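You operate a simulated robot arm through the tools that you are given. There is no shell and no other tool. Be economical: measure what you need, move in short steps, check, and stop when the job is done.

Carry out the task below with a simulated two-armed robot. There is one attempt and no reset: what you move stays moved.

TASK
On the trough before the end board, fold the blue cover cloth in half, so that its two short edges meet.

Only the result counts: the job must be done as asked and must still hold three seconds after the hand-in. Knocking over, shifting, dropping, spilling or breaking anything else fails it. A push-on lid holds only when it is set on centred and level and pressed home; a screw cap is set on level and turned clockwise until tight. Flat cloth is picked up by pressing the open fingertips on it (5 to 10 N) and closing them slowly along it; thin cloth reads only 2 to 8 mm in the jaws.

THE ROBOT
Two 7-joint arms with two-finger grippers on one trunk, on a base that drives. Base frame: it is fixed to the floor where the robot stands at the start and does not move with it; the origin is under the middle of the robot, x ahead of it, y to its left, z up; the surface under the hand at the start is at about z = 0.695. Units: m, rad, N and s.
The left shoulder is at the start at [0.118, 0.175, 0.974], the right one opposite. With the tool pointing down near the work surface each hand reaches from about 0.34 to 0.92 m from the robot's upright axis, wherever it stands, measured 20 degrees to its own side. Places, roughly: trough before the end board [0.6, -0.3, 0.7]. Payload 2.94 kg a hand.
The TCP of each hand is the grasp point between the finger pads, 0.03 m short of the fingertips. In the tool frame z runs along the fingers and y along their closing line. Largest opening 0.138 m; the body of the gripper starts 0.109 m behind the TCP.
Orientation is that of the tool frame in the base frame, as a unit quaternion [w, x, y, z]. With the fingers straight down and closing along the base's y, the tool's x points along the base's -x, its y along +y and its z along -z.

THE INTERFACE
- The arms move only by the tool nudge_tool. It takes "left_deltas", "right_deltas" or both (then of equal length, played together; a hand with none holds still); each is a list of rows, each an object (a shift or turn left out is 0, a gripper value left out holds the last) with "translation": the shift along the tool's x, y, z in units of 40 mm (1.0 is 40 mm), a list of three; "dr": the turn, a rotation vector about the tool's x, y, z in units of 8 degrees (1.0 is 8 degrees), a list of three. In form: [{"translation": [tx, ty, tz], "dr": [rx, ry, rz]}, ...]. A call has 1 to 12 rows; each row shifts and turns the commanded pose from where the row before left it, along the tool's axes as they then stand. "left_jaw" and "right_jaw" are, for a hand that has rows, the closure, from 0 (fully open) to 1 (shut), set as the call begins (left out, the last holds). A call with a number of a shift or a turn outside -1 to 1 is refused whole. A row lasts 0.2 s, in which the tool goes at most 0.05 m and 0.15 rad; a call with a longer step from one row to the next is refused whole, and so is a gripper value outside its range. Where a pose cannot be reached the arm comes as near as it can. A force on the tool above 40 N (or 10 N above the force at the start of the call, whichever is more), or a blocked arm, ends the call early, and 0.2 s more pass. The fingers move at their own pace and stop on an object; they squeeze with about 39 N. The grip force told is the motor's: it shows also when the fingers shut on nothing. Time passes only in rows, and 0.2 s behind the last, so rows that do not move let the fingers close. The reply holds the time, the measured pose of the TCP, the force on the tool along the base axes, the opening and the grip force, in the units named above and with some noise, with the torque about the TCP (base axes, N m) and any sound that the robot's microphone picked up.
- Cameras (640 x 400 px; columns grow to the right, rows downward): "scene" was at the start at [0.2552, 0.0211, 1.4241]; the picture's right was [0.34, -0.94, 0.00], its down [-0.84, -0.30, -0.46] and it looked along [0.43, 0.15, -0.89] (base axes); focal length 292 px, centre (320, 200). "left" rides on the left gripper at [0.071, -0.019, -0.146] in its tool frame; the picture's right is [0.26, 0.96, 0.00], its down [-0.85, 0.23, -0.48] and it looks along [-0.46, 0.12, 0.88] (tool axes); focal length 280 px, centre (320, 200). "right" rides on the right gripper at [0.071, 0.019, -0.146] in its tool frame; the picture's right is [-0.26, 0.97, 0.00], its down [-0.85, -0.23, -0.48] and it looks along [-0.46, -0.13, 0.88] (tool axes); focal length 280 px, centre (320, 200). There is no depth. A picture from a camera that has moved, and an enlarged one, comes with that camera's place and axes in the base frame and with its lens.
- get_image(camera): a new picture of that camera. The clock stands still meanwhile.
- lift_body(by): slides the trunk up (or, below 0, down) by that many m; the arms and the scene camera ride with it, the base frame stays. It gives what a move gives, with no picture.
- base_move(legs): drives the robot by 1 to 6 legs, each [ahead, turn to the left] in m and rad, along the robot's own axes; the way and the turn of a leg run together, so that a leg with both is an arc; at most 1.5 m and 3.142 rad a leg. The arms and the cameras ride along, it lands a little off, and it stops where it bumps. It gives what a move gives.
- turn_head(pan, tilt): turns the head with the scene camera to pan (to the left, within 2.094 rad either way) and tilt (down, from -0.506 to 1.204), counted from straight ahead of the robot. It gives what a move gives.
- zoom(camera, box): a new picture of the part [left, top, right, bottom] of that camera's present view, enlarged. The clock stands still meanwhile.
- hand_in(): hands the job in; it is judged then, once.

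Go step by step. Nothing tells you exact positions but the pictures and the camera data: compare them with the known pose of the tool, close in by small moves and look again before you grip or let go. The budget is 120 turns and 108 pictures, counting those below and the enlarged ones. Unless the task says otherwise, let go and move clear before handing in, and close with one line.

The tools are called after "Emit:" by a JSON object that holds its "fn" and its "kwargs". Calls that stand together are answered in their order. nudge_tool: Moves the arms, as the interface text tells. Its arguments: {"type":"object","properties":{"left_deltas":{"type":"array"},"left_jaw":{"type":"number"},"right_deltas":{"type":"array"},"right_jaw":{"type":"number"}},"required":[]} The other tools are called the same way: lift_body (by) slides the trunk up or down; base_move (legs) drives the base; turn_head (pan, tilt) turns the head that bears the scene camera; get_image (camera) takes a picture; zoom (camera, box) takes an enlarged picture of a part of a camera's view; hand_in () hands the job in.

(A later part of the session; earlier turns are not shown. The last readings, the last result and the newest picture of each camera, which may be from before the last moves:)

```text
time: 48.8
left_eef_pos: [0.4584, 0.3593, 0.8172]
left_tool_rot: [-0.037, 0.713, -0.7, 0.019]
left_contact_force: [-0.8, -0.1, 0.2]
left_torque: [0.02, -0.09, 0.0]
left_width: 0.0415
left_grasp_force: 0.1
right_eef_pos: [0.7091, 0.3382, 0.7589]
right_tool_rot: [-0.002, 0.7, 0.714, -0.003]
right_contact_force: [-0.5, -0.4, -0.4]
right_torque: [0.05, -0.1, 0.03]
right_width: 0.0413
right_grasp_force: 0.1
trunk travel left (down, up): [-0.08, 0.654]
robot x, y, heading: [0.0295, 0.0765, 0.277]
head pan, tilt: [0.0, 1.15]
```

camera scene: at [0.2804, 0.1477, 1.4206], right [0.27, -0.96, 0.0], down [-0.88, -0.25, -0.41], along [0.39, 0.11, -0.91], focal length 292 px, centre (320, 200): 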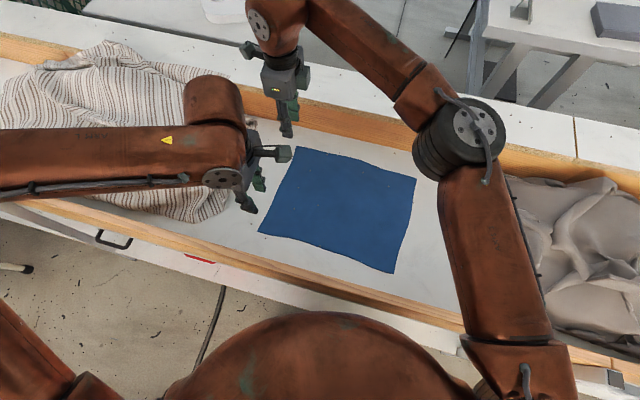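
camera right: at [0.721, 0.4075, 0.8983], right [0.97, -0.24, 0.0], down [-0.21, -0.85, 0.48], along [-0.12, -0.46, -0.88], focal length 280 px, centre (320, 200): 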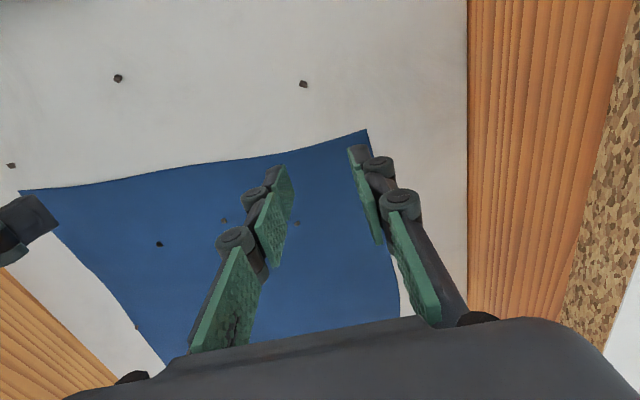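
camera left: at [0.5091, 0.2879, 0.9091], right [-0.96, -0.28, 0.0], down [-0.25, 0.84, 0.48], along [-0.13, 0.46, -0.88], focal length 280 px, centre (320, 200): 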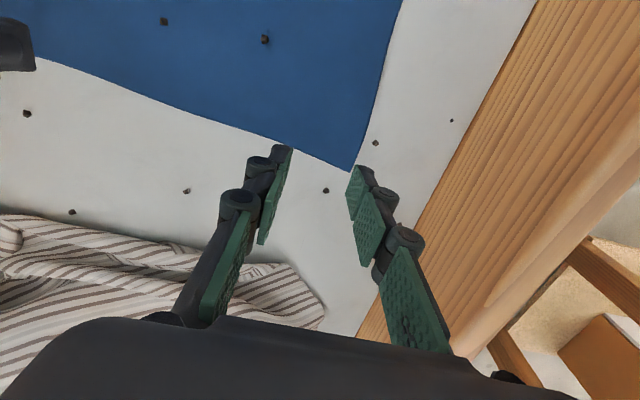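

Emit:
{"fn": "nudge_tool", "kwargs": {"left_deltas": [{"dr": [-0.567, 0.18, 0.13]}, {"translation": [0.06, -0.3, 0.3]}, {"translation": [0.06, -0.3, 0.3]}, {"translation": [0.06, -0.3, 0.4]}, {"translation": [0, 0, 0.4]}, {}]}}

Emit:
{"fn": "get_image", "kwargs": {"camera": "left"}}

```text
time: 49.8
left_eef_pos: [0.4699, 0.3497, 0.7882]
left_tool_rot: [-0.017, 0.707, -0.707, 0.01]
left_contact_force: [-1.5, 0.1, -0.6]
left_torque: [-0.03, -0.22, 0.04]
left_width: 0.0412
left_grasp_force: 0.1
right_eef_pos: [0.6928, 0.3313, 0.7784]
right_tool_rot: [0.007, 0.706, 0.708, 0.013]
right_contact_force: [0.3, -0.1, 0.3]
right_torque: [0.0, 0.04, 0.0]
right_width: 0.0415
right_grasp_force: 0.0
trunk travel left (down, up): [-0.08, 0.654]
robot x, y, heading: [0.0313, 0.0764, 0.278]
head pan, tilt: [0.0, 1.15]
stopped in row 5 (right hand): the arm was blocked; the commanded pose is now the measured one
```

```text
82 pictures are left
camera left: at [0.4823, 0.2772, 0.9331], right [-0.96, -0.26, -0.04], down [-0.25, 0.84, 0.48], along [-0.09, 0.47, -0.88], focal length 280 px, centre (320, 200)
```

left: 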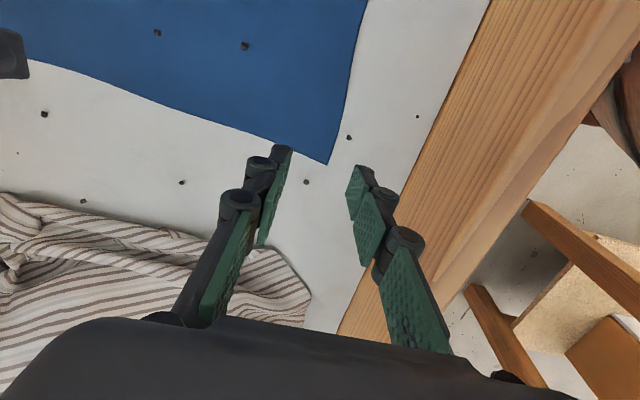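

Emit:
{"fn": "get_image", "kwargs": {"camera": "scene"}}

Emit:
{"fn": "turn_head", "kwargs": {"pan": 1.2, "tilt": 0.9}}

Emit:
{"fn": "get_image", "kwargs": {"camera": "scene"}}

```text
81 pictures are left
camera scene: at [0.4204, 0.1865, 1.3285], right [0.27, -0.96, 0.0], down [-0.9, -0.25, -0.35], along [0.34, 0.09, -0.94], focal length 292 px, centre (320, 200)
```

scene: 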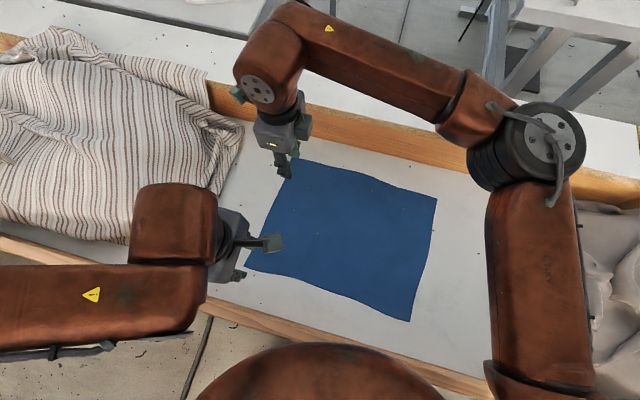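

```text
time: 51.2
left_eef_pos: [0.491, 0.3527, 0.7952]
left_tool_rot: [-0.015, 0.717, -0.696, 0.027]
left_contact_force: [0.1, -1.0, 0.1]
left_torque: [0.02, 0.0, 0.01]
left_width: 0.041
left_grasp_force: 0.0
right_eef_pos: [0.7384, 0.3286, 0.7876]
right_tool_rot: [-0.004, 0.727, 0.687, 0.018]
right_contact_force: [-0.5, 0.3, -0.1]
right_torque: [-0.05, -0.05, 0.0]
right_width: 0.0412
right_grasp_force: 0.1
trunk travel left (down, up): [-0.08, 0.654]
robot x, y, heading: [0.034, 0.0773, 0.274]
head pan, tilt: [1.201, 0.901]
```

```text
80 pictures are left
camera scene: at [0.4167, 0.2578, 1.339], right [0.99, -0.1, -0.09], down [-0.13, -0.8, -0.59], along [-0.01, 0.6, -0.8], focal length 292 px, centre (320, 200)
```

scene: 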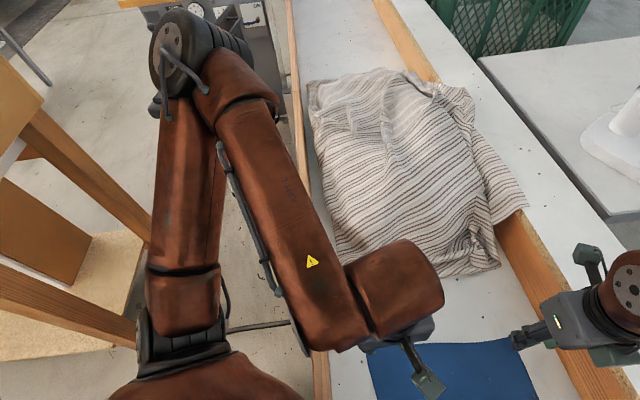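

The trunk has pitched forward again, so I'll pull both hands up and back gently to recover.

Emit:
{"fn": "nudge_tool", "kwargs": {"left_deltas": [{"translation": [0, 0.2, -0.5]}, {"translation": [0, 0.2, -0.5]}, {"translation": [0, 0.2, -0.5]}, {"translation": [0, 0.2, -0.5]}, {"translation": [0, 0.2, -0.3]}, {"translation": [0, 0.2, -0.3]}], "right_deltas": [{"translation": [-0.2, -0.5, -0.5]}, {"translation": [-0.3, -0.6, -0.5]}, {"translation": [-0.3, -0.6, -0.5]}, {"translation": [-0.3, -0.6, -0.3]}, {"translation": [-0.3, -0.6, 0]}, {"translation": [-0.3, -0.6, 0]}]}}

Emit:
{"fn": "turn_head", "kwargs": {"pan": 0.0, "tilt": 1.15}}

Emit:
{"fn": "get_image", "kwargs": {"camera": "scene"}}

```text
time: 51.5
left_eef_pos: [0.4433, 0.2689, 0.8649]
left_tool_rot: [0.087, 0.72, -0.654, 0.215]
left_contact_force: [14.5, -18.9, 10.2]
left_torque: [0.21, 1.19, -0.5]
left_width: 0.0414
left_grasp_force: 0.1
right_eef_pos: [0.6705, 0.2961, 0.8748]
right_tool_rot: [0.015, 0.737, 0.67, 0.081]
right_contact_force: [4.9, 3.3, -4.5]
right_torque: [-0.27, 0.56, 0.01]
right_width: 0.0415
right_grasp_force: 0.0
trunk travel left (down, up): [-0.08, 0.654]
robot x, y, heading: [0.0293, 0.0754, 0.277]
head pan, tilt: [1.201, 0.901]
stopped in row 1 (left hand): the arm was blocked; the commanded pose is now the measured one
```

```text
time: 52.9
left_eef_pos: [0.4773, 0.341, 0.849]
left_tool_rot: [-0.012, 0.751, -0.652, 0.104]
left_contact_force: [18.7, 28.6, -16.1]
left_torque: [-3.71, 1.96, -0.69]
left_width: 0.0413
left_grasp_force: 0.1
right_eef_pos: [0.701, 0.3097, 0.85]
right_tool_rot: [0.009, 0.739, 0.671, 0.06]
right_contact_force: [-1.1, 4.7, -0.4]
right_torque: [-0.58, -0.11, -0.04]
right_width: 0.0415
right_grasp_force: 0.2
trunk travel left (down, up): [-0.08, 0.654]
robot x, y, heading: [0.0289, 0.0788, 0.272]
head pan, tilt: [0.0, 1.15]
```

```text
79 pictures are left
camera scene: at [0.4668, 0.2049, 1.3173], right [0.27, -0.96, 0.01], down [-0.91, -0.26, -0.32], along [0.31, 0.08, -0.95], focal length 292 px, centre (320, 200)
```

scene: 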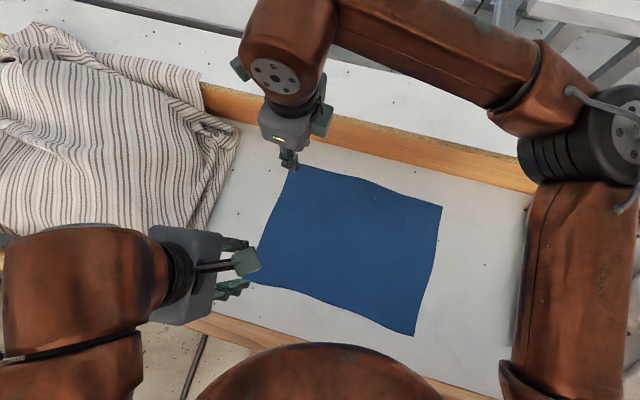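

Emit:
{"fn": "nudge_tool", "kwargs": {"right_deltas": [{"translation": [-0.4, -0.7, -0.5]}, {"translation": [-0.4, -0.7, -0.4]}, {"translation": [-0.4, -0.7, -0.3]}, {"translation": [-0.4, -0.7, -0.2]}, {"translation": [-0.4, -0.7, 0]}, {"translation": [-0.4, -0.7, 0]}]}}

Emit:
{"fn": "get_image", "kwargs": {"camera": "scene"}}

```text
time: 53.3
left_eef_pos: [0.3879, 0.2663, 0.9246]
left_tool_rot: [-0.029, 0.708, -0.68, 0.187]
left_contact_force: [1.5, -5.0, 32.5]
left_torque: [1.17, 0.78, 0.49]
left_width: 0.0411
left_grasp_force: 0.1
right_eef_pos: [0.6075, 0.2746, 0.9313]
right_tool_rot: [0.029, 0.734, 0.668, 0.122]
right_contact_force: [-3.4, -2.2, 1.1]
right_torque: [0.29, -0.48, -0.01]
right_width: 0.0412
right_grasp_force: 0.1
trunk travel left (down, up): [-0.08, 0.654]
robot x, y, heading: [0.0313, 0.0788, 0.28]
head pan, tilt: [0.0, 1.15]
stopped in row 1 (left hand): the arm was blocked; the commanded pose is now the measured one
```

```text
78 pictures are left
camera scene: at [0.4227, 0.1936, 1.3282], right [0.27, -0.96, 0.0], down [-0.9, -0.26, -0.35], along [0.34, 0.09, -0.94], focal length 292 px, centre (320, 200)
```

scene: 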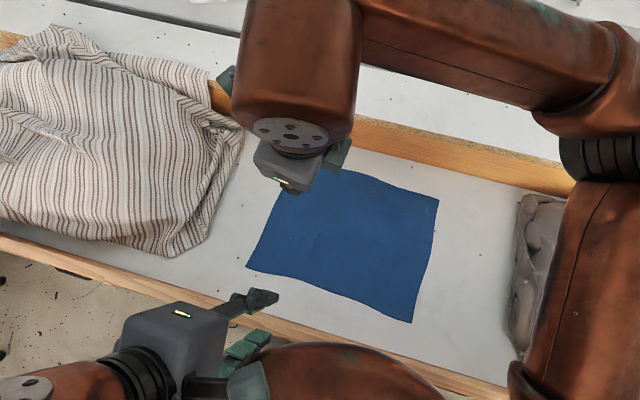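

Emit:
{"fn": "nudge_tool", "kwargs": {"left_deltas": [{}, {}, {}], "right_deltas": [{}, {}, {}]}}

Emit:
{"fn": "get_image", "kwargs": {"camera": "scene"}}

```text
time: 53.5
left_eef_pos: [0.3116, 0.2606, 0.941]
left_tool_rot: [-0.093, 0.708, -0.673, 0.193]
left_contact_force: [16.2, 16.2, 5.7]
left_torque: [-1.91, 1.91, -1.21]
left_width: 0.0415
left_grasp_force: 0.1
right_eef_pos: [0.5069, 0.2445, 0.9687]
right_tool_rot: [0.057, 0.724, 0.666, 0.168]
right_contact_force: [-2.2, 0.9, -3.4]
right_torque: [-0.15, -0.35, -0.06]
right_width: 0.0415
right_grasp_force: 0.0
trunk travel left (down, up): [-0.08, 0.654]
robot x, y, heading: [0.0281, 0.0758, 0.279]
head pan, tilt: [0.0, 1.15]
stopped in row 1 (left hand): the force on the tool passed its limit at 89 N (the readings are from after the stop); the commanded pose is now the measured one
```

```text
77 pictures are left
camera scene: at [0.328, 0.1632, 1.3435], right [0.27, -0.96, 0.0], down [-0.87, -0.25, -0.42], along [0.4, 0.11, -0.91], focal length 292 px, centre (320, 200)
```

scene: 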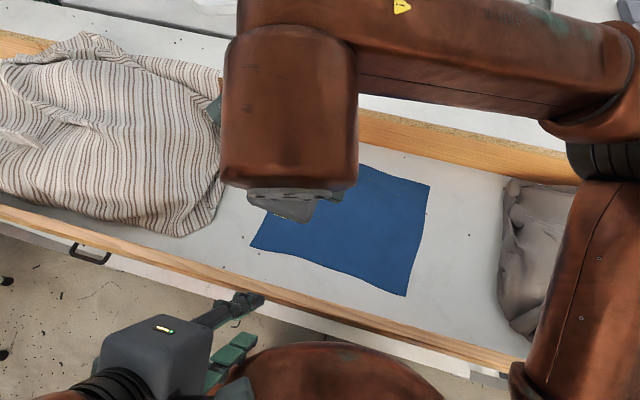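

Emit:
{"fn": "turn_head", "kwargs": {"pan": 0.0, "tilt": 1.1}}

Emit:
{"fn": "get_image", "kwargs": {"camera": "scene"}}

```text
time: 54.2
left_eef_pos: [0.3743, 0.2718, 0.9234]
left_tool_rot: [-0.038, 0.744, -0.646, 0.165]
left_contact_force: [-2.6, -0.3, 0.1]
left_torque: [0.02, -0.24, 0.06]
left_width: 0.0414
left_grasp_force: 0.1
right_eef_pos: [0.5816, 0.2623, 0.9352]
right_tool_rot: [0.038, 0.733, 0.666, 0.132]
right_contact_force: [-1.2, -1.7, -1.0]
right_torque: [0.14, -0.11, 0.0]
right_width: 0.0416
right_grasp_force: 0.0
trunk travel left (down, up): [-0.08, 0.654]
robot x, y, heading: [0.0318, 0.0742, 0.277]
head pan, tilt: [0.0, 1.1]
```

```text
76 pictures are left
camera scene: at [0.4419, 0.1946, 1.327], right [0.28, -0.96, 0.0], down [-0.89, -0.25, -0.39], along [0.37, 0.11, -0.92], focal length 292 px, centre (320, 200)
```

scene: 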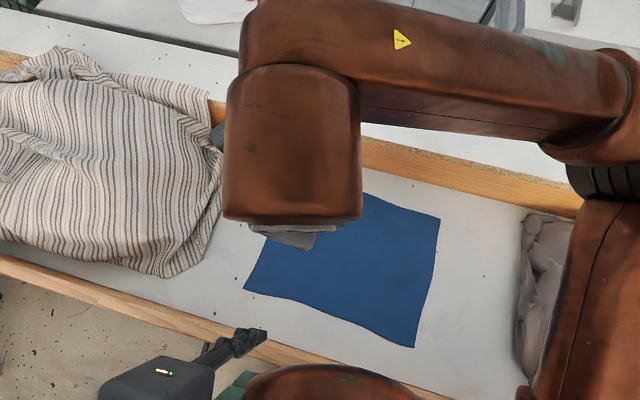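

Emit:
{"fn": "turn_head", "kwargs": {"pan": 0.0, "tilt": 1.1}}

Emit:
{"fn": "get_image", "kwargs": {"camera": "scene"}}

```text
time: 54.8
left_eef_pos: [0.332, 0.2559, 0.9354]
left_tool_rot: [-0.055, 0.738, -0.648, 0.183]
left_contact_force: [1.6, -0.4, 1.6]
left_torque: [0.02, 0.25, -0.05]
left_width: 0.0415
left_grasp_force: 0.1
right_eef_pos: [0.5379, 0.2486, 0.9535]
right_tool_rot: [0.05, 0.728, 0.666, 0.156]
right_contact_force: [1.8, 1.0, 0.8]
right_torque: [-0.12, 0.13, 0.0]
right_width: 0.0412
right_grasp_force: 0.1
trunk travel left (down, up): [-0.08, 0.654]
robot x, y, heading: [0.0314, 0.0785, 0.275]
head pan, tilt: [0.0, 1.1]
```

```text
75 pictures are left
camera scene: at [0.3984, 0.1816, 1.3351], right [0.27, -0.96, 0.0], down [-0.87, -0.25, -0.42], along [0.4, 0.11, -0.91], focal length 292 px, centre (320, 200)
```

scene: 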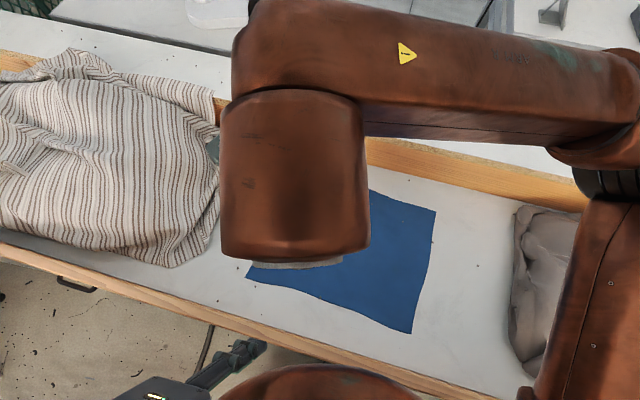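

Emit:
{"fn": "turn_head", "kwargs": {"pan": 0.0, "tilt": 1.0}}

Emit:
{"fn": "turn_head", "kwargs": {"pan": 0.0, "tilt": 1.1}}

Emit:
{"fn": "zoom", "kwargs": {"camera": "scene", "box": [160, 180, 480, 380]}}

```text
time: 55.4
left_eef_pos: [0.359, 0.2693, 0.9172]
left_tool_rot: [-0.046, 0.741, -0.65, 0.159]
left_contact_force: [-1.2, -0.5, -0.8]
left_torque: [0.04, -0.08, 0.04]
left_width: 0.0414
left_grasp_force: 0.1
right_eef_pos: [0.5687, 0.2617, 0.9407]
right_tool_rot: [0.038, 0.733, 0.666, 0.136]
right_contact_force: [-0.4, -1.0, 0.3]
right_torque: [0.08, -0.03, 0.04]
right_width: 0.0416
right_grasp_force: 0.1
trunk travel left (down, up): [-0.08, 0.654]
robot x, y, heading: [0.0333, 0.08, 0.278]
head pan, tilt: [0.0, 1.0]
```

```text
time: 56.1
left_eef_pos: [0.3355, 0.2637, 0.9232]
left_tool_rot: [-0.059, 0.737, -0.653, 0.164]
left_contact_force: [0.9, 1.4, 0.4]
left_torque: [-0.01, 0.09, -0.01]
left_width: 0.0411
left_grasp_force: 0.0
right_eef_pos: [0.5452, 0.2553, 0.955]
right_tool_rot: [0.045, 0.73, 0.665, 0.15]
right_contact_force: [0.3, 0.0, 1.2]
right_torque: [-0.05, -0.02, -0.02]
right_width: 0.0414
right_grasp_force: 0.1
trunk travel left (down, up): [-0.08, 0.654]
robot x, y, heading: [0.0332, 0.077, 0.278]
head pan, tilt: [0.0, 1.1]
```

```text
2.00 times, centred on (320, 280) of scene
camera zoom: at [0.3414, 0.1653, 1.3451], right [0.27, -0.96, 0.0], down [-0.86, -0.24, -0.46], along [0.44, 0.13, -0.89], focal length 584 px, centre (320, 40)
```

zoom: 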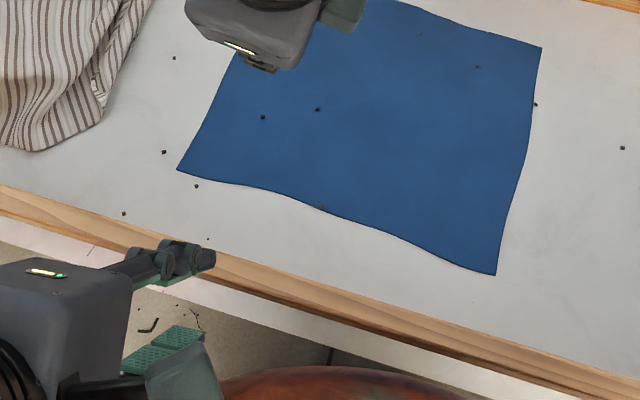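

The trunk wobbles like a soft joint and sags more when lowered under reach. I'll raise it back to its starting height, let it settle, and then test the left arm with a gentler yaw.

Emit:
{"fn": "lift_body", "kwargs": {"by": 0.1}}

Emit:
{"fn": "turn_head", "kwargs": {"pan": 0.0, "tilt": 1.15}}

Emit:
{"fn": "turn_head", "kwargs": {"pan": 0.0, "tilt": 1.1}}

Emit:
{"fn": "get_image", "kwargs": {"camera": "scene"}}

```text
time: 57.4
left_eef_pos: [0.3394, 0.2664, 1.0154]
left_tool_rot: [-0.058, 0.738, -0.653, 0.158]
left_contact_force: [-0.6, -0.1, 0.5]
left_torque: [0.04, -0.06, 0.04]
left_width: 0.0415
left_grasp_force: 0.1
right_eef_pos: [0.5502, 0.2564, 1.0488]
right_tool_rot: [0.042, 0.73, 0.667, 0.145]
right_contact_force: [-0.9, -0.8, 0.6]
right_torque: [-0.02, -0.07, 0.0]
right_width: 0.0415
right_grasp_force: 0.1
trunk travel left (down, up): [-0.18, 0.554]
robot x, y, heading: [0.0285, 0.0785, 0.275]
head pan, tilt: [0.0, 1.1]
```

```text
time: 58.1
left_eef_pos: [0.3442, 0.2669, 1.0146]
left_tool_rot: [-0.055, 0.739, -0.653, 0.157]
left_contact_force: [0.4, 0.0, 0.0]
left_torque: [-0.03, 0.04, -0.02]
left_width: 0.0417
left_grasp_force: 0.0
right_eef_pos: [0.5555, 0.2586, 1.0469]
right_tool_rot: [0.041, 0.731, 0.666, 0.143]
right_contact_force: [0.5, 0.5, 0.3]
right_torque: [-0.02, 0.01, 0.01]
right_width: 0.0413
right_grasp_force: 0.1
trunk travel left (down, up): [-0.18, 0.554]
robot x, y, heading: [0.0283, 0.0775, 0.278]
head pan, tilt: [0.0, 1.15]
```

```text
time: 58.7
left_eef_pos: [0.3426, 0.2683, 1.0158]
left_tool_rot: [-0.056, 0.739, -0.652, 0.157]
left_contact_force: [0.3, -1.1, 0.3]
left_torque: [-0.01, 0.03, -0.01]
left_width: 0.0415
left_grasp_force: 0.0
right_eef_pos: [0.5547, 0.2582, 1.0463]
right_tool_rot: [0.043, 0.732, 0.665, 0.143]
right_contact_force: [0.2, 0.5, -0.3]
right_torque: [0.0, 0.04, -0.02]
right_width: 0.0414
right_grasp_force: 0.1
trunk travel left (down, up): [-0.18, 0.554]
robot x, y, heading: [0.0309, 0.0752, 0.274]
head pan, tilt: [0.0, 1.1]
```

```text
73 pictures are left
camera scene: at [0.2521, 0.1398, 1.4574], right [0.27, -0.96, 0.0], down [-0.86, -0.24, -0.45], along [0.44, 0.12, -0.89], focal length 292 px, centre (320, 200)
```

scene: 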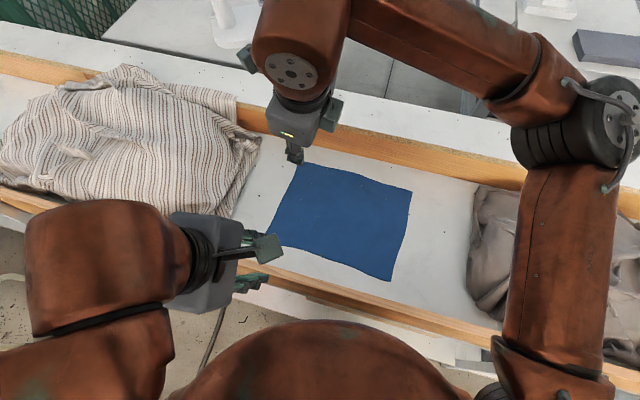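

The trunk is steady now at +0.03 m. I'll straighten both tools and test the left arm with a yaw turned 45° further, which would pinch along the corner's diagonal.

Emit:
{"fn": "nudge_tool", "kwargs": {"left_deltas": [{"translation": [-0.49, -0.67, 0.12]}, {"translation": [-0.49, -0.67, 0.12]}, {"translation": [-0.49, -0.67, 0.12]}, {"translation": [-0.49, -0.67, 0.12]}, {"dr": [-0.234, -0.259, -0.669]}, {"dr": [-0.234, -0.259, -0.669]}, {"dr": [-0.234, -0.259, -0.669]}, {"dr": [-0.234, -0.259, -0.669]}, {"dr": [-0.234, -0.259, -0.669]}, {"dr": [-0.234, -0.259, -0.669]}, {"dr": [-0.234, -0.259, -0.669]}], "right_deltas": [{}, {}, {}, {}, {"dr": [0.63, -0.34, -0.227]}, {"dr": [0.63, -0.34, -0.227]}, {"dr": [0.63, -0.34, -0.227]}, {}, {}, {}, {}]}}

```text
time: 61.1
left_eef_pos: [0.4294, 0.4037, 1.0207]
left_tool_rot: [0.002, 0.923, -0.386, 0.002]
left_contact_force: [-0.1, 1.0, 0.8]
left_torque: [-0.03, 0.06, 0.01]
left_width: 0.0411
left_grasp_force: 0.0
left hand out of reach, approached as far as the arm can: row 10, 11
right_eef_pos: [0.5534, 0.2581, 1.0479]
right_tool_rot: [-0.001, 0.706, 0.708, -0.001]
right_contact_force: [0.1, 0.1, 0.0]
right_torque: [-0.01, 0.01, -0.04]
right_width: 0.0414
right_grasp_force: 0.1
trunk travel left (down, up): [-0.18, 0.554]
robot x, y, heading: [0.0326, 0.0777, 0.28]
head pan, tilt: [0.0, 1.1]
```

Emit:
{"fn": "nudge_tool", "kwargs": {"left_deltas": [{"dr": [0, 0, 0.967]}, {"dr": [0, 0, 0.967]}, {"dr": [0, 0, 0.967]}, {"dr": [0, 0, 0.967]}, {"dr": [0, 0, 0.967]}, {"dr": [0, 0, 0.967]}, {"dr": [0, 0, 0.967]}, {"dr": [0, 0, 0.967]}, {"dr": [0, 0, 0.967]}]}}

```text
time: 63.1
left_eef_pos: [0.4297, 0.4031, 1.0213]
left_tool_rot: [0.0, -0.537, 0.843, 0.0]
left_contact_force: [1.0, -0.6, 1.0]
left_torque: [-0.01, 0.02, -0.01]
left_width: 0.0415
left_grasp_force: 0.0
right_eef_pos: [0.5525, 0.2573, 1.0464]
right_tool_rot: [-0.001, 0.706, 0.708, 0.001]
right_contact_force: [0.7, -0.4, 0.1]
right_torque: [0.0, 0.03, 0.02]
right_width: 0.0414
right_grasp_force: 0.1
trunk travel left (down, up): [-0.18, 0.554]
robot x, y, heading: [0.0337, 0.0798, 0.274]
head pan, tilt: [0.0, 1.1]
```

Emit:
{"fn": "nudge_tool", "kwargs": {"left_deltas": [{"translation": [0.09, -0.33, 0.5]}, {"translation": [0.09, -0.33, 0.5]}, {"translation": [0.09, -0.33, 0.5]}, {"translation": [0.09, -0.33, 0.5]}, {"translation": [0.09, -0.33, 0.5]}, {"translation": [0.09, -0.33, 0.5]}, {"translation": [0, 0, 0.6]}, {"translation": [0, 0, 0.6]}, {"translation": [0, 0, 0.6]}, {"translation": [0, 0, 0.6]}, {"translation": [0, 0, 0.6]}, {"translation": [0, 0, 0.6]}]}}

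Emit:
{"fn": "get_image", "kwargs": {"camera": "left"}}

Emit:
{"fn": "get_image", "kwargs": {"camera": "scene"}}

```text
time: 65.7
left_eef_pos: [0.4872, 0.363, 0.8283]
left_tool_rot: [0.0, -0.54, 0.842, -0.002]
left_contact_force: [-0.2, 0.5, -0.2]
left_torque: [-0.01, -0.01, 0.0]
left_width: 0.0413
left_grasp_force: 0.1
left hand out of reach, approached as far as the arm can: row 6, 9, 10, 11, 12
right_eef_pos: [0.5539, 0.2585, 1.0468]
right_tool_rot: [0.0, 0.705, 0.709, 0.0]
right_contact_force: [0.0, 0.3, 0.7]
right_torque: [-0.01, -0.01, -0.01]
right_width: 0.0415
right_grasp_force: 0.1
trunk travel left (down, up): [-0.18, 0.554]
robot x, y, heading: [0.0314, 0.0767, 0.279]
head pan, tilt: [0.0, 1.1]
```

```text
72 pictures are left
camera left: at [0.4749, 0.291, 0.974], right [-0.99, 0.16, 0.0], down [0.14, 0.87, 0.48], along [0.08, 0.47, -0.88], focal length 280 px, centre (320, 200)
```

left: 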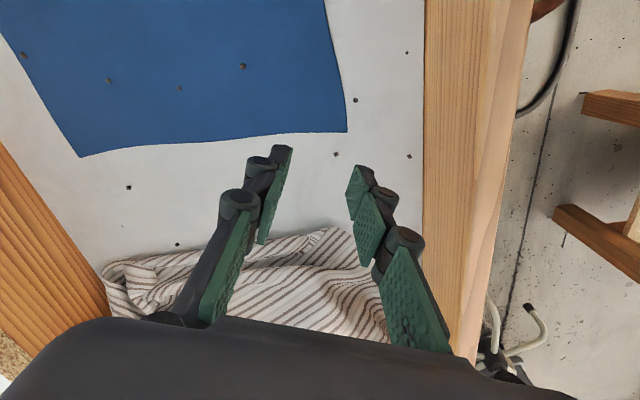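

```text
71 pictures are left
camera scene: at [0.2524, 0.1402, 1.4573], right [0.27, -0.96, 0.0], down [-0.86, -0.24, -0.45], along [0.44, 0.12, -0.89], focal length 292 px, centre (320, 200)
```

scene: 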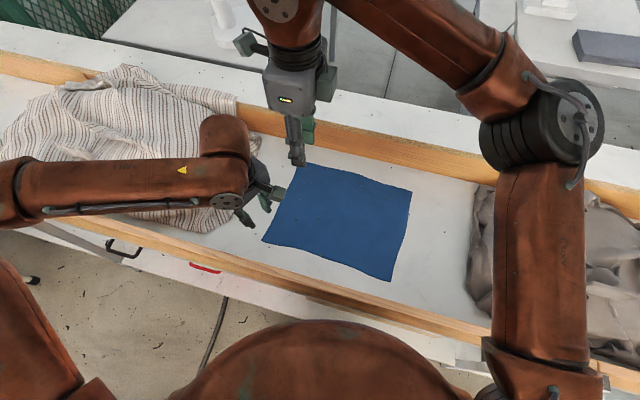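

Left can't get lower here even at this yaw. I'll test whether its natural yaw, with the tool x pointing back toward the robot, frees it.

Emit:
{"fn": "nudge_tool", "kwargs": {"left_deltas": [{"dr": [0, 0, 1]}, {"dr": [0, 0, 1]}, {"dr": [0, 0, 1]}, {"dr": [0, 0, 1]}, {"dr": [0, 0, 1]}, {"dr": [0, 0, 1]}, {"translation": [0, 0, 0.4]}, {"translation": [0, 0, 0.4]}, {"translation": [0, 0, 0.4]}, {"translation": [0, 0, 0.4]}]}}

```text
time: 67.9
left_eef_pos: [0.4767, 0.3686, 0.7963]
left_tool_rot: [0.0, -0.148, 0.989, -0.001]
left_contact_force: [-0.3, -0.2, -0.5]
left_torque: [-0.01, 0.0, -0.01]
left_width: 0.0413
left_grasp_force: 0.0
left hand out of reach, approached as far as the arm can: row 8, 9, 10
right_eef_pos: [0.5538, 0.2583, 1.0475]
right_tool_rot: [0.0, 0.705, 0.709, 0.0]
right_contact_force: [0.0, -0.2, 0.4]
right_torque: [0.0, -0.02, 0.0]
right_width: 0.0416
right_grasp_force: 0.0
trunk travel left (down, up): [-0.18, 0.554]
robot x, y, heading: [0.0326, 0.073, 0.281]
head pan, tilt: [0.0, 1.1]
```

The left arm is simply too close to its shoulder there. New plan: square up to the trough at about (-0.03, 0.04) and use the left hand for the far corners and the right hand for the near corners, which keeps every reach in mid-range.

Emit:
{"fn": "nudge_tool", "kwargs": {"left_deltas": [{"translation": [0, 0, -0.9]}, {"translation": [0, 0, -0.9]}, {"translation": [0, 0, -0.9]}, {"translation": [0, 0, -0.9]}, {"translation": [0, 0, -0.9]}, {"translation": [0, 0, -0.9]}]}}

Emit:
{"fn": "base_move", "kwargs": {"legs": [[-0.12, 0]]}}

Emit:
{"fn": "base_move", "kwargs": {"legs": [[0, -0.276]]}}

Emit:
{"fn": "base_move", "kwargs": {"legs": [[0.05, 0]]}}

```text
time: 69.3
left_eef_pos: [0.4761, 0.3683, 1.0132]
left_tool_rot: [0.001, -0.149, 0.989, -0.001]
left_contact_force: [-0.3, 0.9, 0.5]
left_torque: [0.01, -0.02, 0.03]
left_width: 0.0415
left_grasp_force: 0.0
right_eef_pos: [0.553, 0.2574, 1.0478]
right_tool_rot: [0.0, 0.706, 0.708, 0.001]
right_contact_force: [0.0, 0.6, -0.6]
right_torque: [0.02, 0.0, 0.02]
right_width: 0.0415
right_grasp_force: 0.1
trunk travel left (down, up): [-0.18, 0.554]
robot x, y, heading: [0.0319, 0.08, 0.276]
head pan, tilt: [0.0, 1.1]
```

```text
time: 70.6
left_eef_pos: [0.2991, 0.3234, 1.0341]
left_tool_rot: [0.041, -0.152, 0.988, 0.004]
left_contact_force: [2.5, 1.2, -0.1]
left_torque: [-0.12, 0.19, -0.01]
left_width: 0.0414
left_grasp_force: 0.1
right_eef_pos: [0.377, 0.2048, 1.0763]
right_tool_rot: [0.017, 0.706, 0.707, 0.035]
right_contact_force: [1.1, 0.9, -1.7]
right_torque: [-0.12, 0.25, 0.02]
right_width: 0.0412
right_grasp_force: 0.1
trunk travel left (down, up): [-0.18, 0.554]
robot x, y, heading: [-0.0766, 0.0441, 0.281]
head pan, tilt: [0.0, 1.1]
stopped in leg 1: the robot was blocked; the commanded pose is now the measured one
```

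```text
time: 71.9
left_eef_pos: [0.3598, 0.2081, 1.0365]
left_tool_rot: [0.043, -0.013, 0.999, -0.003]
left_contact_force: [0.8, 0.1, 0.5]
left_torque: [0.06, 0.09, 0.02]
left_width: 0.0413
left_grasp_force: 0.2
right_eef_pos: [0.4036, 0.0726, 1.0777]
right_tool_rot: [0.02, 0.796, 0.604, 0.033]
right_contact_force: [1.3, -0.5, -0.3]
right_torque: [0.06, 0.1, 0.03]
right_width: 0.0414
right_grasp_force: 0.0
trunk travel left (down, up): [-0.18, 0.554]
robot x, y, heading: [-0.0788, 0.0456, 0.001]
head pan, tilt: [0.0, 1.1]
```

```text
time: 72.8
left_eef_pos: [0.417, 0.2103, 1.0335]
left_tool_rot: [0.042, -0.015, 0.999, 0.0]
left_contact_force: [-0.7, 1.0, 0.1]
left_torque: [0.03, -0.07, 0.0]
left_width: 0.0411
left_grasp_force: 0.1
right_eef_pos: [0.4604, 0.0731, 1.0768]
right_tool_rot: [0.021, 0.797, 0.603, 0.032]
right_contact_force: [0.1, -0.5, 0.3]
right_torque: [0.06, -0.01, 0.0]
right_width: 0.0414
right_grasp_force: 0.1
trunk travel left (down, up): [-0.18, 0.554]
robot x, y, heading: [-0.0283, 0.049, 0.002]
head pan, tilt: [0.0, 1.1]
```

Emit:
{"fn": "nudge_tool", "kwargs": {"left_deltas": [{"translation": [-0.6, 0.6, 0]}, {"translation": [-0.6, 0.6, 0]}, {"translation": [-0.6, 0.6, 0]}, {"dr": [-0.04, 0.04, -0.919]}, {"dr": [-0.04, 0.04, -0.919]}, {"dr": [-0.04, 0.04, -0.919]}, {"dr": [-0.04, 0.04, -0.919]}, {"dr": [-0.04, 0.04, -0.919]}, {"dr": [-0.04, 0.04, -0.919]}, {"dr": [-0.04, 0.04, -0.919]}, {"dr": [-0.04, 0.04, -0.919]}, {"dr": [-0.04, 0.04, -0.919]}], "right_deltas": [{}, {}, {}, {}, {}, {"dr": [0.18, -0.037, -0.656]}, {"dr": [0.18, -0.037, -0.656]}, {"dr": [0.18, -0.037, -0.656]}, {}, {}, {}, {}]}}

Emit:
{"fn": "nudge_tool", "kwargs": {"left_deltas": [{"dr": [-0.04, 0.04, -0.919]}, {"dr": [-0.04, 0.04, -0.919]}, {"dr": [-0.04, 0.04, -0.919]}]}}

Emit:
{"fn": "lift_body", "kwargs": {"by": -0.03}}

Emit:
{"fn": "get_image", "kwargs": {"camera": "scene"}}

```text
time: 75.4
left_eef_pos: [0.4473, 0.2848, 1.0527]
left_tool_rot: [0.027, -0.559, 0.829, -0.011]
left_contact_force: [-0.1, 0.4, -0.1]
left_torque: [0.01, 0.07, -0.03]
left_width: 0.0415
left_grasp_force: 0.0
right_eef_pos: [0.4186, 0.0712, 1.0883]
right_tool_rot: [0.013, 0.707, 0.707, 0.013]
right_contact_force: [-0.6, 0.2, 0.4]
right_torque: [0.02, 0.02, 0.03]
right_width: 0.0414
right_grasp_force: 0.0
trunk travel left (down, up): [-0.18, 0.554]
robot x, y, heading: [-0.0239, 0.0468, 0.003]
head pan, tilt: [0.0, 1.1]
```

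```text
time: 76.2
left_eef_pos: [0.4471, 0.2842, 1.052]
left_tool_rot: [0.013, -0.707, 0.707, -0.013]
left_contact_force: [0.5, 0.0, -0.3]
left_torque: [-0.02, 0.05, 0.01]
left_width: 0.0413
left_grasp_force: 0.1
right_eef_pos: [0.4189, 0.0735, 1.0863]
right_tool_rot: [0.013, 0.706, 0.708, 0.013]
right_contact_force: [-0.5, 0.2, 0.4]
right_torque: [-0.02, -0.02, 0.02]
right_width: 0.0413
right_grasp_force: 0.0
trunk travel left (down, up): [-0.18, 0.554]
robot x, y, heading: [-0.0277, 0.0495, 0.001]
head pan, tilt: [0.0, 1.1]
```

```text
time: 77.0
left_eef_pos: [0.4461, 0.2848, 1.0226]
left_tool_rot: [0.014, -0.706, 0.708, -0.014]
left_contact_force: [-0.1, 0.1, 0.3]
left_torque: [0.0, -0.04, -0.02]
left_width: 0.0413
left_grasp_force: 0.0
right_eef_pos: [0.4175, 0.0731, 1.0593]
right_tool_rot: [0.014, 0.707, 0.707, 0.013]
right_contact_force: [-0.2, 0.1, -0.1]
right_torque: [0.05, -0.06, -0.03]
right_width: 0.0414
right_grasp_force: 0.1
trunk travel left (down, up): [-0.15, 0.584]
robot x, y, heading: [-0.0226, 0.0475, 0.002]
head pan, tilt: [0.0, 1.1]
```

```text
70 pictures are left
camera scene: at [0.2311, 0.0464, 1.4245], right [0.0, -1.0, 0.0], down [-0.89, 0.0, -0.45], along [0.45, 0.0, -0.89], focal length 292 px, centre (320, 200)
```

scene: 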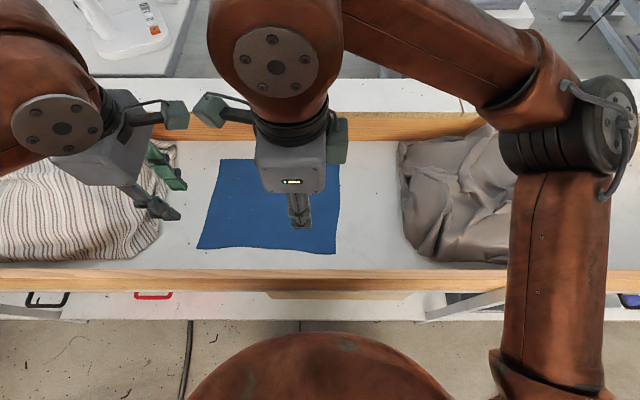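

Stable and square. I'll send the left hand toward the far-left corner A first, with the right hand following to the near-left corner D.

Emit:
{"fn": "nudge_tool", "kwargs": {"left_deltas": [{"dr": [-0.284, 0, 0]}, {"translation": [-0.12, -0.59, 0.3]}, {"translation": [-0.12, -0.59, 0.3]}, {"translation": [-0.12, -0.59, 0.3]}, {"translation": [-0.12, -0.59, 0.3]}, {"translation": [-0.12, -0.59, 0.3]}, {"translation": [-0.12, -0.59, 0.3]}, {"translation": [-0.12, -0.59, 0.3]}, {"translation": [-0.12, -0.59, 0.3]}, {"translation": [-0.12, -0.59, 0.3]}, {"translation": [-0.12, -0.59, 0.3]}, {"translation": [-0.12, -0.59, 0.3]}], "right_deltas": [{"dr": [0.27, 0, 0]}, {}, {}, {}, {"translation": [0.3, 0.2, 0.2]}, {"translation": [0.4, 0.25, 0.3]}, {"translation": [0.4, 0.25, 0.3]}, {"translation": [0.5, 0.25, 0.3]}, {"translation": [0.5, 0.25, 0.3]}, {"translation": [0.5, 0.25, 0.3]}, {"translation": [0.5, 0.25, 0.3]}, {"translation": [0.5, 0.24, 0.3]}]}}

Emit:
{"fn": "get_image", "kwargs": {"camera": "scene"}}

```text
time: 79.6
left_eef_pos: [0.6522, 0.328, 0.9175]
left_tool_rot: [-0.001, -0.707, 0.708, -0.001]
left_contact_force: [0.0, 0.3, -0.3]
left_torque: [0.01, 0.01, -0.01]
left_width: 0.0417
left_grasp_force: 0.0
left hand out of reach, approached as far as the arm can: row 10, 11, 12
right_eef_pos: [0.4964, 0.2182, 0.9664]
right_tool_rot: [0.001, 0.707, 0.708, -0.001]
right_contact_force: [-0.3, 1.0, 0.4]
right_torque: [-0.05, 0.0, 0.01]
right_width: 0.0413
right_grasp_force: 0.0
trunk travel left (down, up): [-0.15, 0.584]
robot x, y, heading: [-0.0264, 0.0471, 0.002]
head pan, tilt: [0.0, 1.1]
```

```text
69 pictures are left
camera scene: at [0.2371, 0.0484, 1.4237], right [0.0, -1.0, 0.0], down [-0.89, 0.0, -0.45], along [0.45, 0.0, -0.89], focal length 292 px, centre (320, 200)
```

scene: 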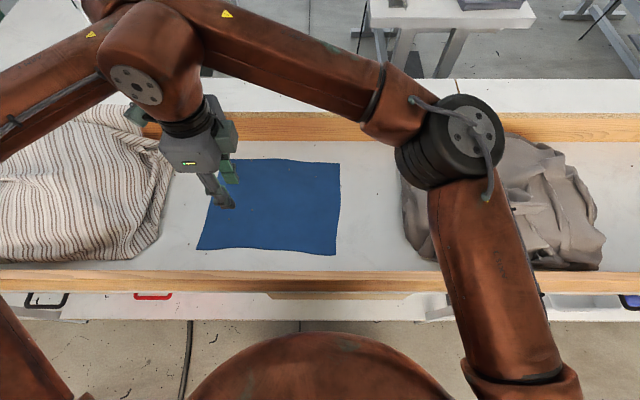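

Both arms together get in each other's way here. I'll fold with the right hand alone at the middle of the short edge and tidy the corners afterwards, so the left arm goes out of the way first.

Emit:
{"fn": "nudge_tool", "kwargs": {"left_deltas": [{"translation": [-0.6, 0, -0.4]}, {"translation": [-0.6, 0, -0.4]}, {"translation": [-0.7, 0.3, -0.4]}, {"translation": [-0.7, 0.4, -0.3]}, {"translation": [-0.7, 0.5, -0.3]}, {"translation": [-0.7, 0.6, -0.3]}, {"translation": [-0.6, 0.7, -0.3]}, {"translation": [-0.6, 0.7, 0]}, {"translation": [-0.4, 0.7, 0]}, {"translation": [-0.2, 0.7, 0]}]}}

Emit:
{"fn": "nudge_tool", "kwargs": {"right_deltas": [{"translation": [0.3, 0.26, 0.4]}, {"translation": [0.3, 0.26, 0.4]}, {"translation": [0.3, 0.26, 0.4]}, {"translation": [0.3, 0.26, 0.4]}, {"translation": [0.3, 0.26, 0.4]}, {"translation": [0.3, 0.26, 0.4]}, {"translation": [0.3, 0.26, 0.4]}, {"translation": [0.3, 0.26, 0.4]}, {"translation": [0.3, 0.26, 0.4]}, {"translation": [0.3, 0.26, 0.4]}]}}

Emit:
{"fn": "get_image", "kwargs": {"camera": "scene"}}

Emit:
{"fn": "get_image", "kwargs": {"camera": "right"}}

```text
time: 81.8
left_eef_pos: [0.4684, 0.5607, 1.0124]
left_tool_rot: [-0.002, -0.706, 0.708, 0.001]
left_contact_force: [-0.4, -0.5, -0.5]
left_torque: [-0.03, -0.03, -0.02]
left_width: 0.0414
left_grasp_force: 0.0
right_eef_pos: [0.4974, 0.2178, 0.9652]
right_tool_rot: [0.0, 0.707, 0.707, -0.001]
right_contact_force: [0.6, 0.7, 1.0]
right_torque: [-0.03, 0.0, 0.01]
right_width: 0.0413
right_grasp_force: 0.0
trunk travel left (down, up): [-0.15, 0.584]
robot x, y, heading: [-0.0222, 0.0448, 0.001]
head pan, tilt: [0.0, 1.1]
```

```text
time: 84.0
left_eef_pos: [0.4687, 0.5576, 1.0137]
left_tool_rot: [-0.002, -0.706, 0.708, 0.001]
left_contact_force: [0.7, 0.3, 0.0]
left_torque: [-0.01, -0.03, -0.02]
left_width: 0.0414
left_grasp_force: 0.0
right_eef_pos: [0.5992, 0.3382, 0.8044]
right_tool_rot: [0.0, 0.706, 0.708, -0.001]
right_contact_force: [0.2, -0.3, -0.3]
right_torque: [-0.01, -0.01, 0.01]
right_width: 0.0415
right_grasp_force: 0.1
trunk travel left (down, up): [-0.15, 0.584]
robot x, y, heading: [-0.0309, 0.0467, 0.004]
head pan, tilt: [0.0, 1.1]
```

```text
68 pictures are left
camera scene: at [0.2332, 0.049, 1.424], right [0.0, -1.0, 0.0], down [-0.89, 0.0, -0.45], along [0.45, 0.0, -0.89], focal length 292 px, centre (320, 200)
```

scene: 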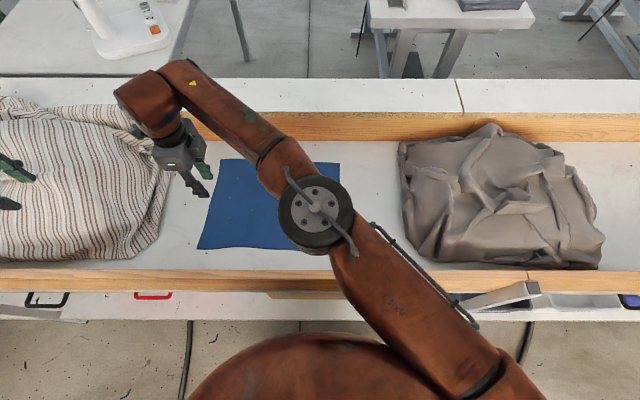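

```text
67 pictures are left
camera right: at [0.6189, 0.4095, 0.9516], right [0.97, -0.26, 0.0], down [-0.23, -0.85, 0.48], along [-0.12, -0.46, -0.88], focal length 280 px, centre (320, 200)
```

right: 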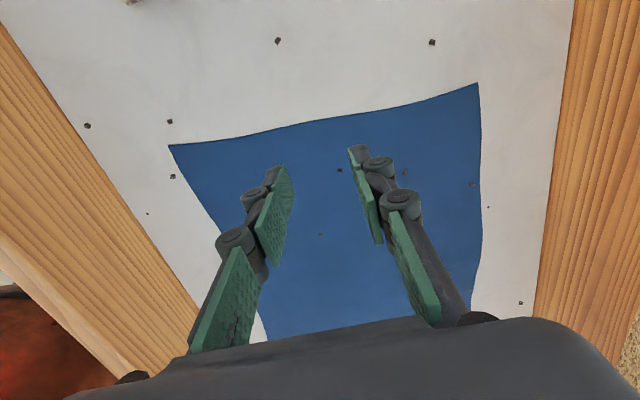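

The right arm moves freely here. I'll lower it to the edge's middle and press lightly.

Emit:
{"fn": "nudge_tool", "kwargs": {"right_deltas": [{"translation": [0.05, 0, 0.4]}, {"translation": [0, 0, 0.4]}, {"translation": [0, 0, 0.4]}, {"translation": [0, 0, 0.3]}, {"translation": [0, 0, 0.2]}, {}]}}

Emit:
{"fn": "get_image", "kwargs": {"camera": "right"}}

```text
time: 85.4
left_eef_pos: [0.4677, 0.558, 1.0139]
left_tool_rot: [-0.002, -0.706, 0.708, 0.001]
left_contact_force: [-0.8, -1.1, 0.0]
left_torque: [0.01, 0.01, 0.0]
left_width: 0.0414
left_grasp_force: 0.1
right_eef_pos: [0.6002, 0.3391, 0.737]
right_tool_rot: [0.001, 0.707, 0.707, -0.001]
right_contact_force: [-0.3, -0.5, -0.8]
right_torque: [0.01, 0.01, -0.01]
right_width: 0.0414
right_grasp_force: 0.0
trunk travel left (down, up): [-0.15, 0.584]
robot x, y, heading: [-0.0258, 0.0509, 0.005]
head pan, tilt: [0.0, 1.1]
```

```text
66 pictures are left
camera right: at [0.6193, 0.4104, 0.884], right [0.97, -0.26, 0.0], down [-0.23, -0.85, 0.48], along [-0.13, -0.46, -0.88], focal length 280 px, centre (320, 200)
```

right: 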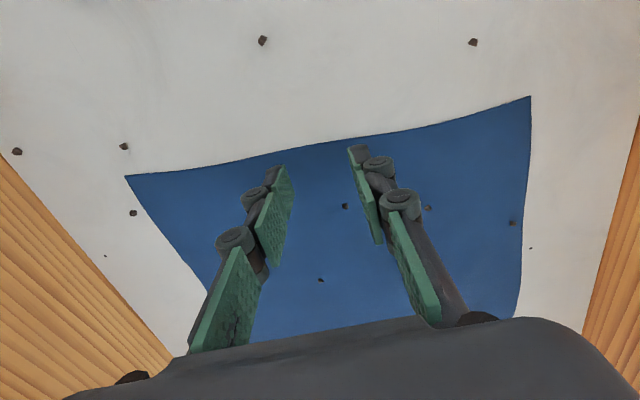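

Emit:
{"fn": "nudge_tool", "kwargs": {"right_deltas": [{"translation": [0, 0, 0.15]}, {"translation": [0, 0, 0.1]}, {"translation": [0, 0, 0.05]}, {}]}}

```text
time: 86.4
left_eef_pos: [0.468, 0.5579, 1.0143]
left_tool_rot: [-0.002, -0.706, 0.708, 0.001]
left_contact_force: [-0.3, -0.6, 0.3]
left_torque: [0.0, -0.05, 0.04]
left_width: 0.0417
left_grasp_force: 0.0
right_eef_pos: [0.6004, 0.339, 0.7267]
right_tool_rot: [0.0, 0.707, 0.707, 0.0]
right_contact_force: [-0.3, 0.2, 6.5]
right_torque: [0.07, 0.03, 0.01]
right_width: 0.0416
right_grasp_force: 0.1
trunk travel left (down, up): [-0.15, 0.584]
robot x, y, heading: [-0.0264, 0.0462, 0.004]
head pan, tilt: [0.0, 1.1]
```

Contact is at 6.5 N. I'll close slowly along the cloth.

Emit:
{"fn": "nudge_tool", "kwargs": {"right_deltas": [{}, {}], "right_jaw": 0.8}}

Emit:
{"fn": "nudge_tool", "kwargs": {"right_deltas": [{}, {}], "right_jaw": 0.9}}

Emit:
{"fn": "nudge_tool", "kwargs": {"right_deltas": [{}, {}, {}], "right_jaw": 1.0}}

Emit:
{"fn": "get_image", "kwargs": {"camera": "right"}}

```text
time: 87.0
left_eef_pos: [0.468, 0.5583, 1.0146]
left_tool_rot: [-0.002, -0.706, 0.708, 0.001]
left_contact_force: [-0.2, 0.8, 0.2]
left_torque: [-0.04, -0.03, 0.02]
left_width: 0.0416
left_grasp_force: 0.0
right_eef_pos: [0.6011, 0.3371, 0.7256]
right_tool_rot: [0.0, 0.707, 0.707, 0.0]
right_contact_force: [0.5, -0.3, 5.3]
right_torque: [0.03, -0.01, 0.0]
right_width: 0.0264
right_grasp_force: 0.1
trunk travel left (down, up): [-0.15, 0.584]
robot x, y, heading: [-0.0286, 0.0467, 0.006]
head pan, tilt: [0.0, 1.1]
```

```text
time: 87.6
left_eef_pos: [0.4699, 0.5587, 1.0131]
left_tool_rot: [0.001, 0.707, -0.707, -0.001]
left_contact_force: [-1.2, 0.8, -0.1]
left_torque: [-0.01, 0.0, -0.05]
left_width: 0.0413
left_grasp_force: 0.1
right_eef_pos: [0.6003, 0.3388, 0.7247]
right_tool_rot: [0.0, 0.707, 0.707, 0.0]
right_contact_force: [0.1, -0.1, 1.7]
right_torque: [0.02, 0.01, -0.04]
right_width: 0.0139
right_grasp_force: 0.1
trunk travel left (down, up): [-0.15, 0.584]
robot x, y, heading: [-0.0269, 0.0484, 0.008]
head pan, tilt: [0.0, 1.1]
```

```text
time: 88.4
left_eef_pos: [0.469, 0.5586, 1.0139]
left_tool_rot: [-0.002, -0.707, 0.707, 0.0]
left_contact_force: [0.4, 0.2, 0.0]
left_torque: [0.03, 0.0, -0.03]
left_width: 0.0415
left_grasp_force: 0.1
right_eef_pos: [0.6007, 0.3385, 0.724]
right_tool_rot: [-0.001, 0.708, 0.706, -0.001]
right_contact_force: [0.5, -0.4, -0.4]
right_torque: [-0.02, 0.0, 0.01]
right_width: 0.0029
right_grasp_force: 31.9
trunk travel left (down, up): [-0.15, 0.584]
robot x, y, heading: [-0.0274, 0.046, 0.004]
head pan, tilt: [0.0, 1.1]
```

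```text
65 pictures are left
camera right: at [0.6194, 0.4102, 0.872], right [0.97, -0.26, 0.0], down [-0.23, -0.85, 0.48], along [-0.13, -0.46, -0.88], focal length 280 px, centre (320, 200)
```

right: 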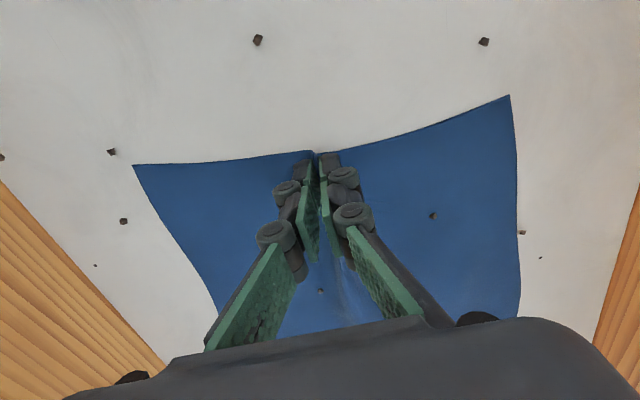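

The grip holds at 2.9 mm. I'll lift and carry the edge over in a low arc, tilting the hand back gradually, and check halfway.

Emit:
{"fn": "nudge_tool", "kwargs": {"right_deltas": [{"translation": [0, 0, -0.3]}, {"translation": [-0.25, 0, -0.375]}, {"translation": [-0.45, 0, -0.375], "dr": [0, 0.5, 0]}, {"translation": [-0.478, 0, -0.334], "dr": [0, 0.5, 0]}, {"translation": [-0.51, 0, -0.324], "dr": [0, 0.5, 0]}, {"translation": [-0.507, 0, -0.261], "dr": [0, 0.5, 0]}, {"translation": [-0.5, 0, -0.248], "dr": [0, 0.5, 0]}, {"translation": [-0.517, 0, -0.188], "dr": [0, 0.5, 0]}, {"translation": [-0.502, 0, -0.224], "dr": [0, 0.5, 0]}]}}

Emit:
{"fn": "get_image", "kwargs": {"camera": "scene"}}

Emit:
{"fn": "get_image", "kwargs": {"camera": "right"}}

```text
time: 90.4
left_eef_pos: [0.4689, 0.5581, 1.0139]
left_tool_rot: [-0.001, -0.706, 0.708, 0.001]
left_contact_force: [-0.1, 0.1, 0.3]
left_torque: [0.02, 0.0, 0.01]
left_width: 0.0414
left_grasp_force: 0.1
right_eef_pos: [0.6013, 0.1796, 0.8004]
right_tool_rot: [-0.172, 0.686, 0.686, 0.172]
right_contact_force: [-0.5, -2.6, 2.5]
right_torque: [0.1, -0.05, -0.06]
right_width: 0.0009
right_grasp_force: 27.3
trunk travel left (down, up): [-0.15, 0.584]
robot x, y, heading: [-0.0244, 0.0475, 0.002]
head pan, tilt: [0.0, 1.1]
```

```text
64 pictures are left
camera scene: at [0.233, 0.0459, 1.4239], right [0.0, -1.0, 0.0], down [-0.89, 0.0, -0.45], along [0.45, 0.0, -0.89], focal length 292 px, centre (320, 200)
```

scene: 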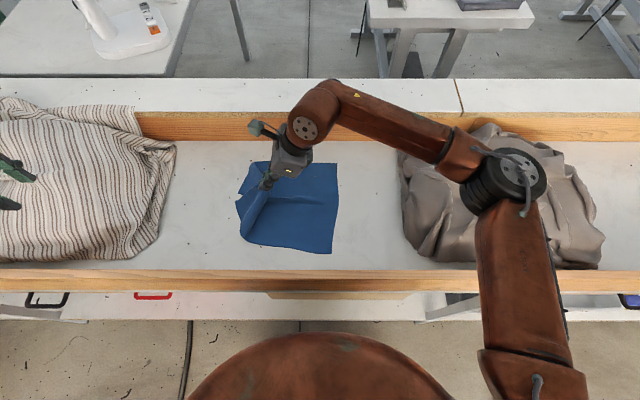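

```text
63 pictures are left
camera right: at [0.62, 0.174, 0.9631], right [0.97, -0.23, -0.12], down [-0.23, -0.97, 0.02], along [-0.13, 0.01, -0.99], focal length 280 px, centre (320, 200)
```

right: 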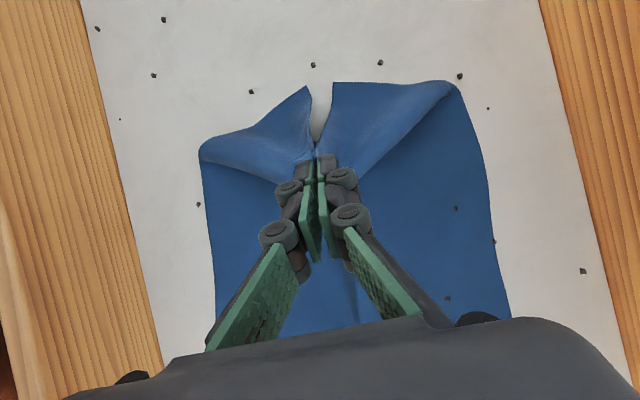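

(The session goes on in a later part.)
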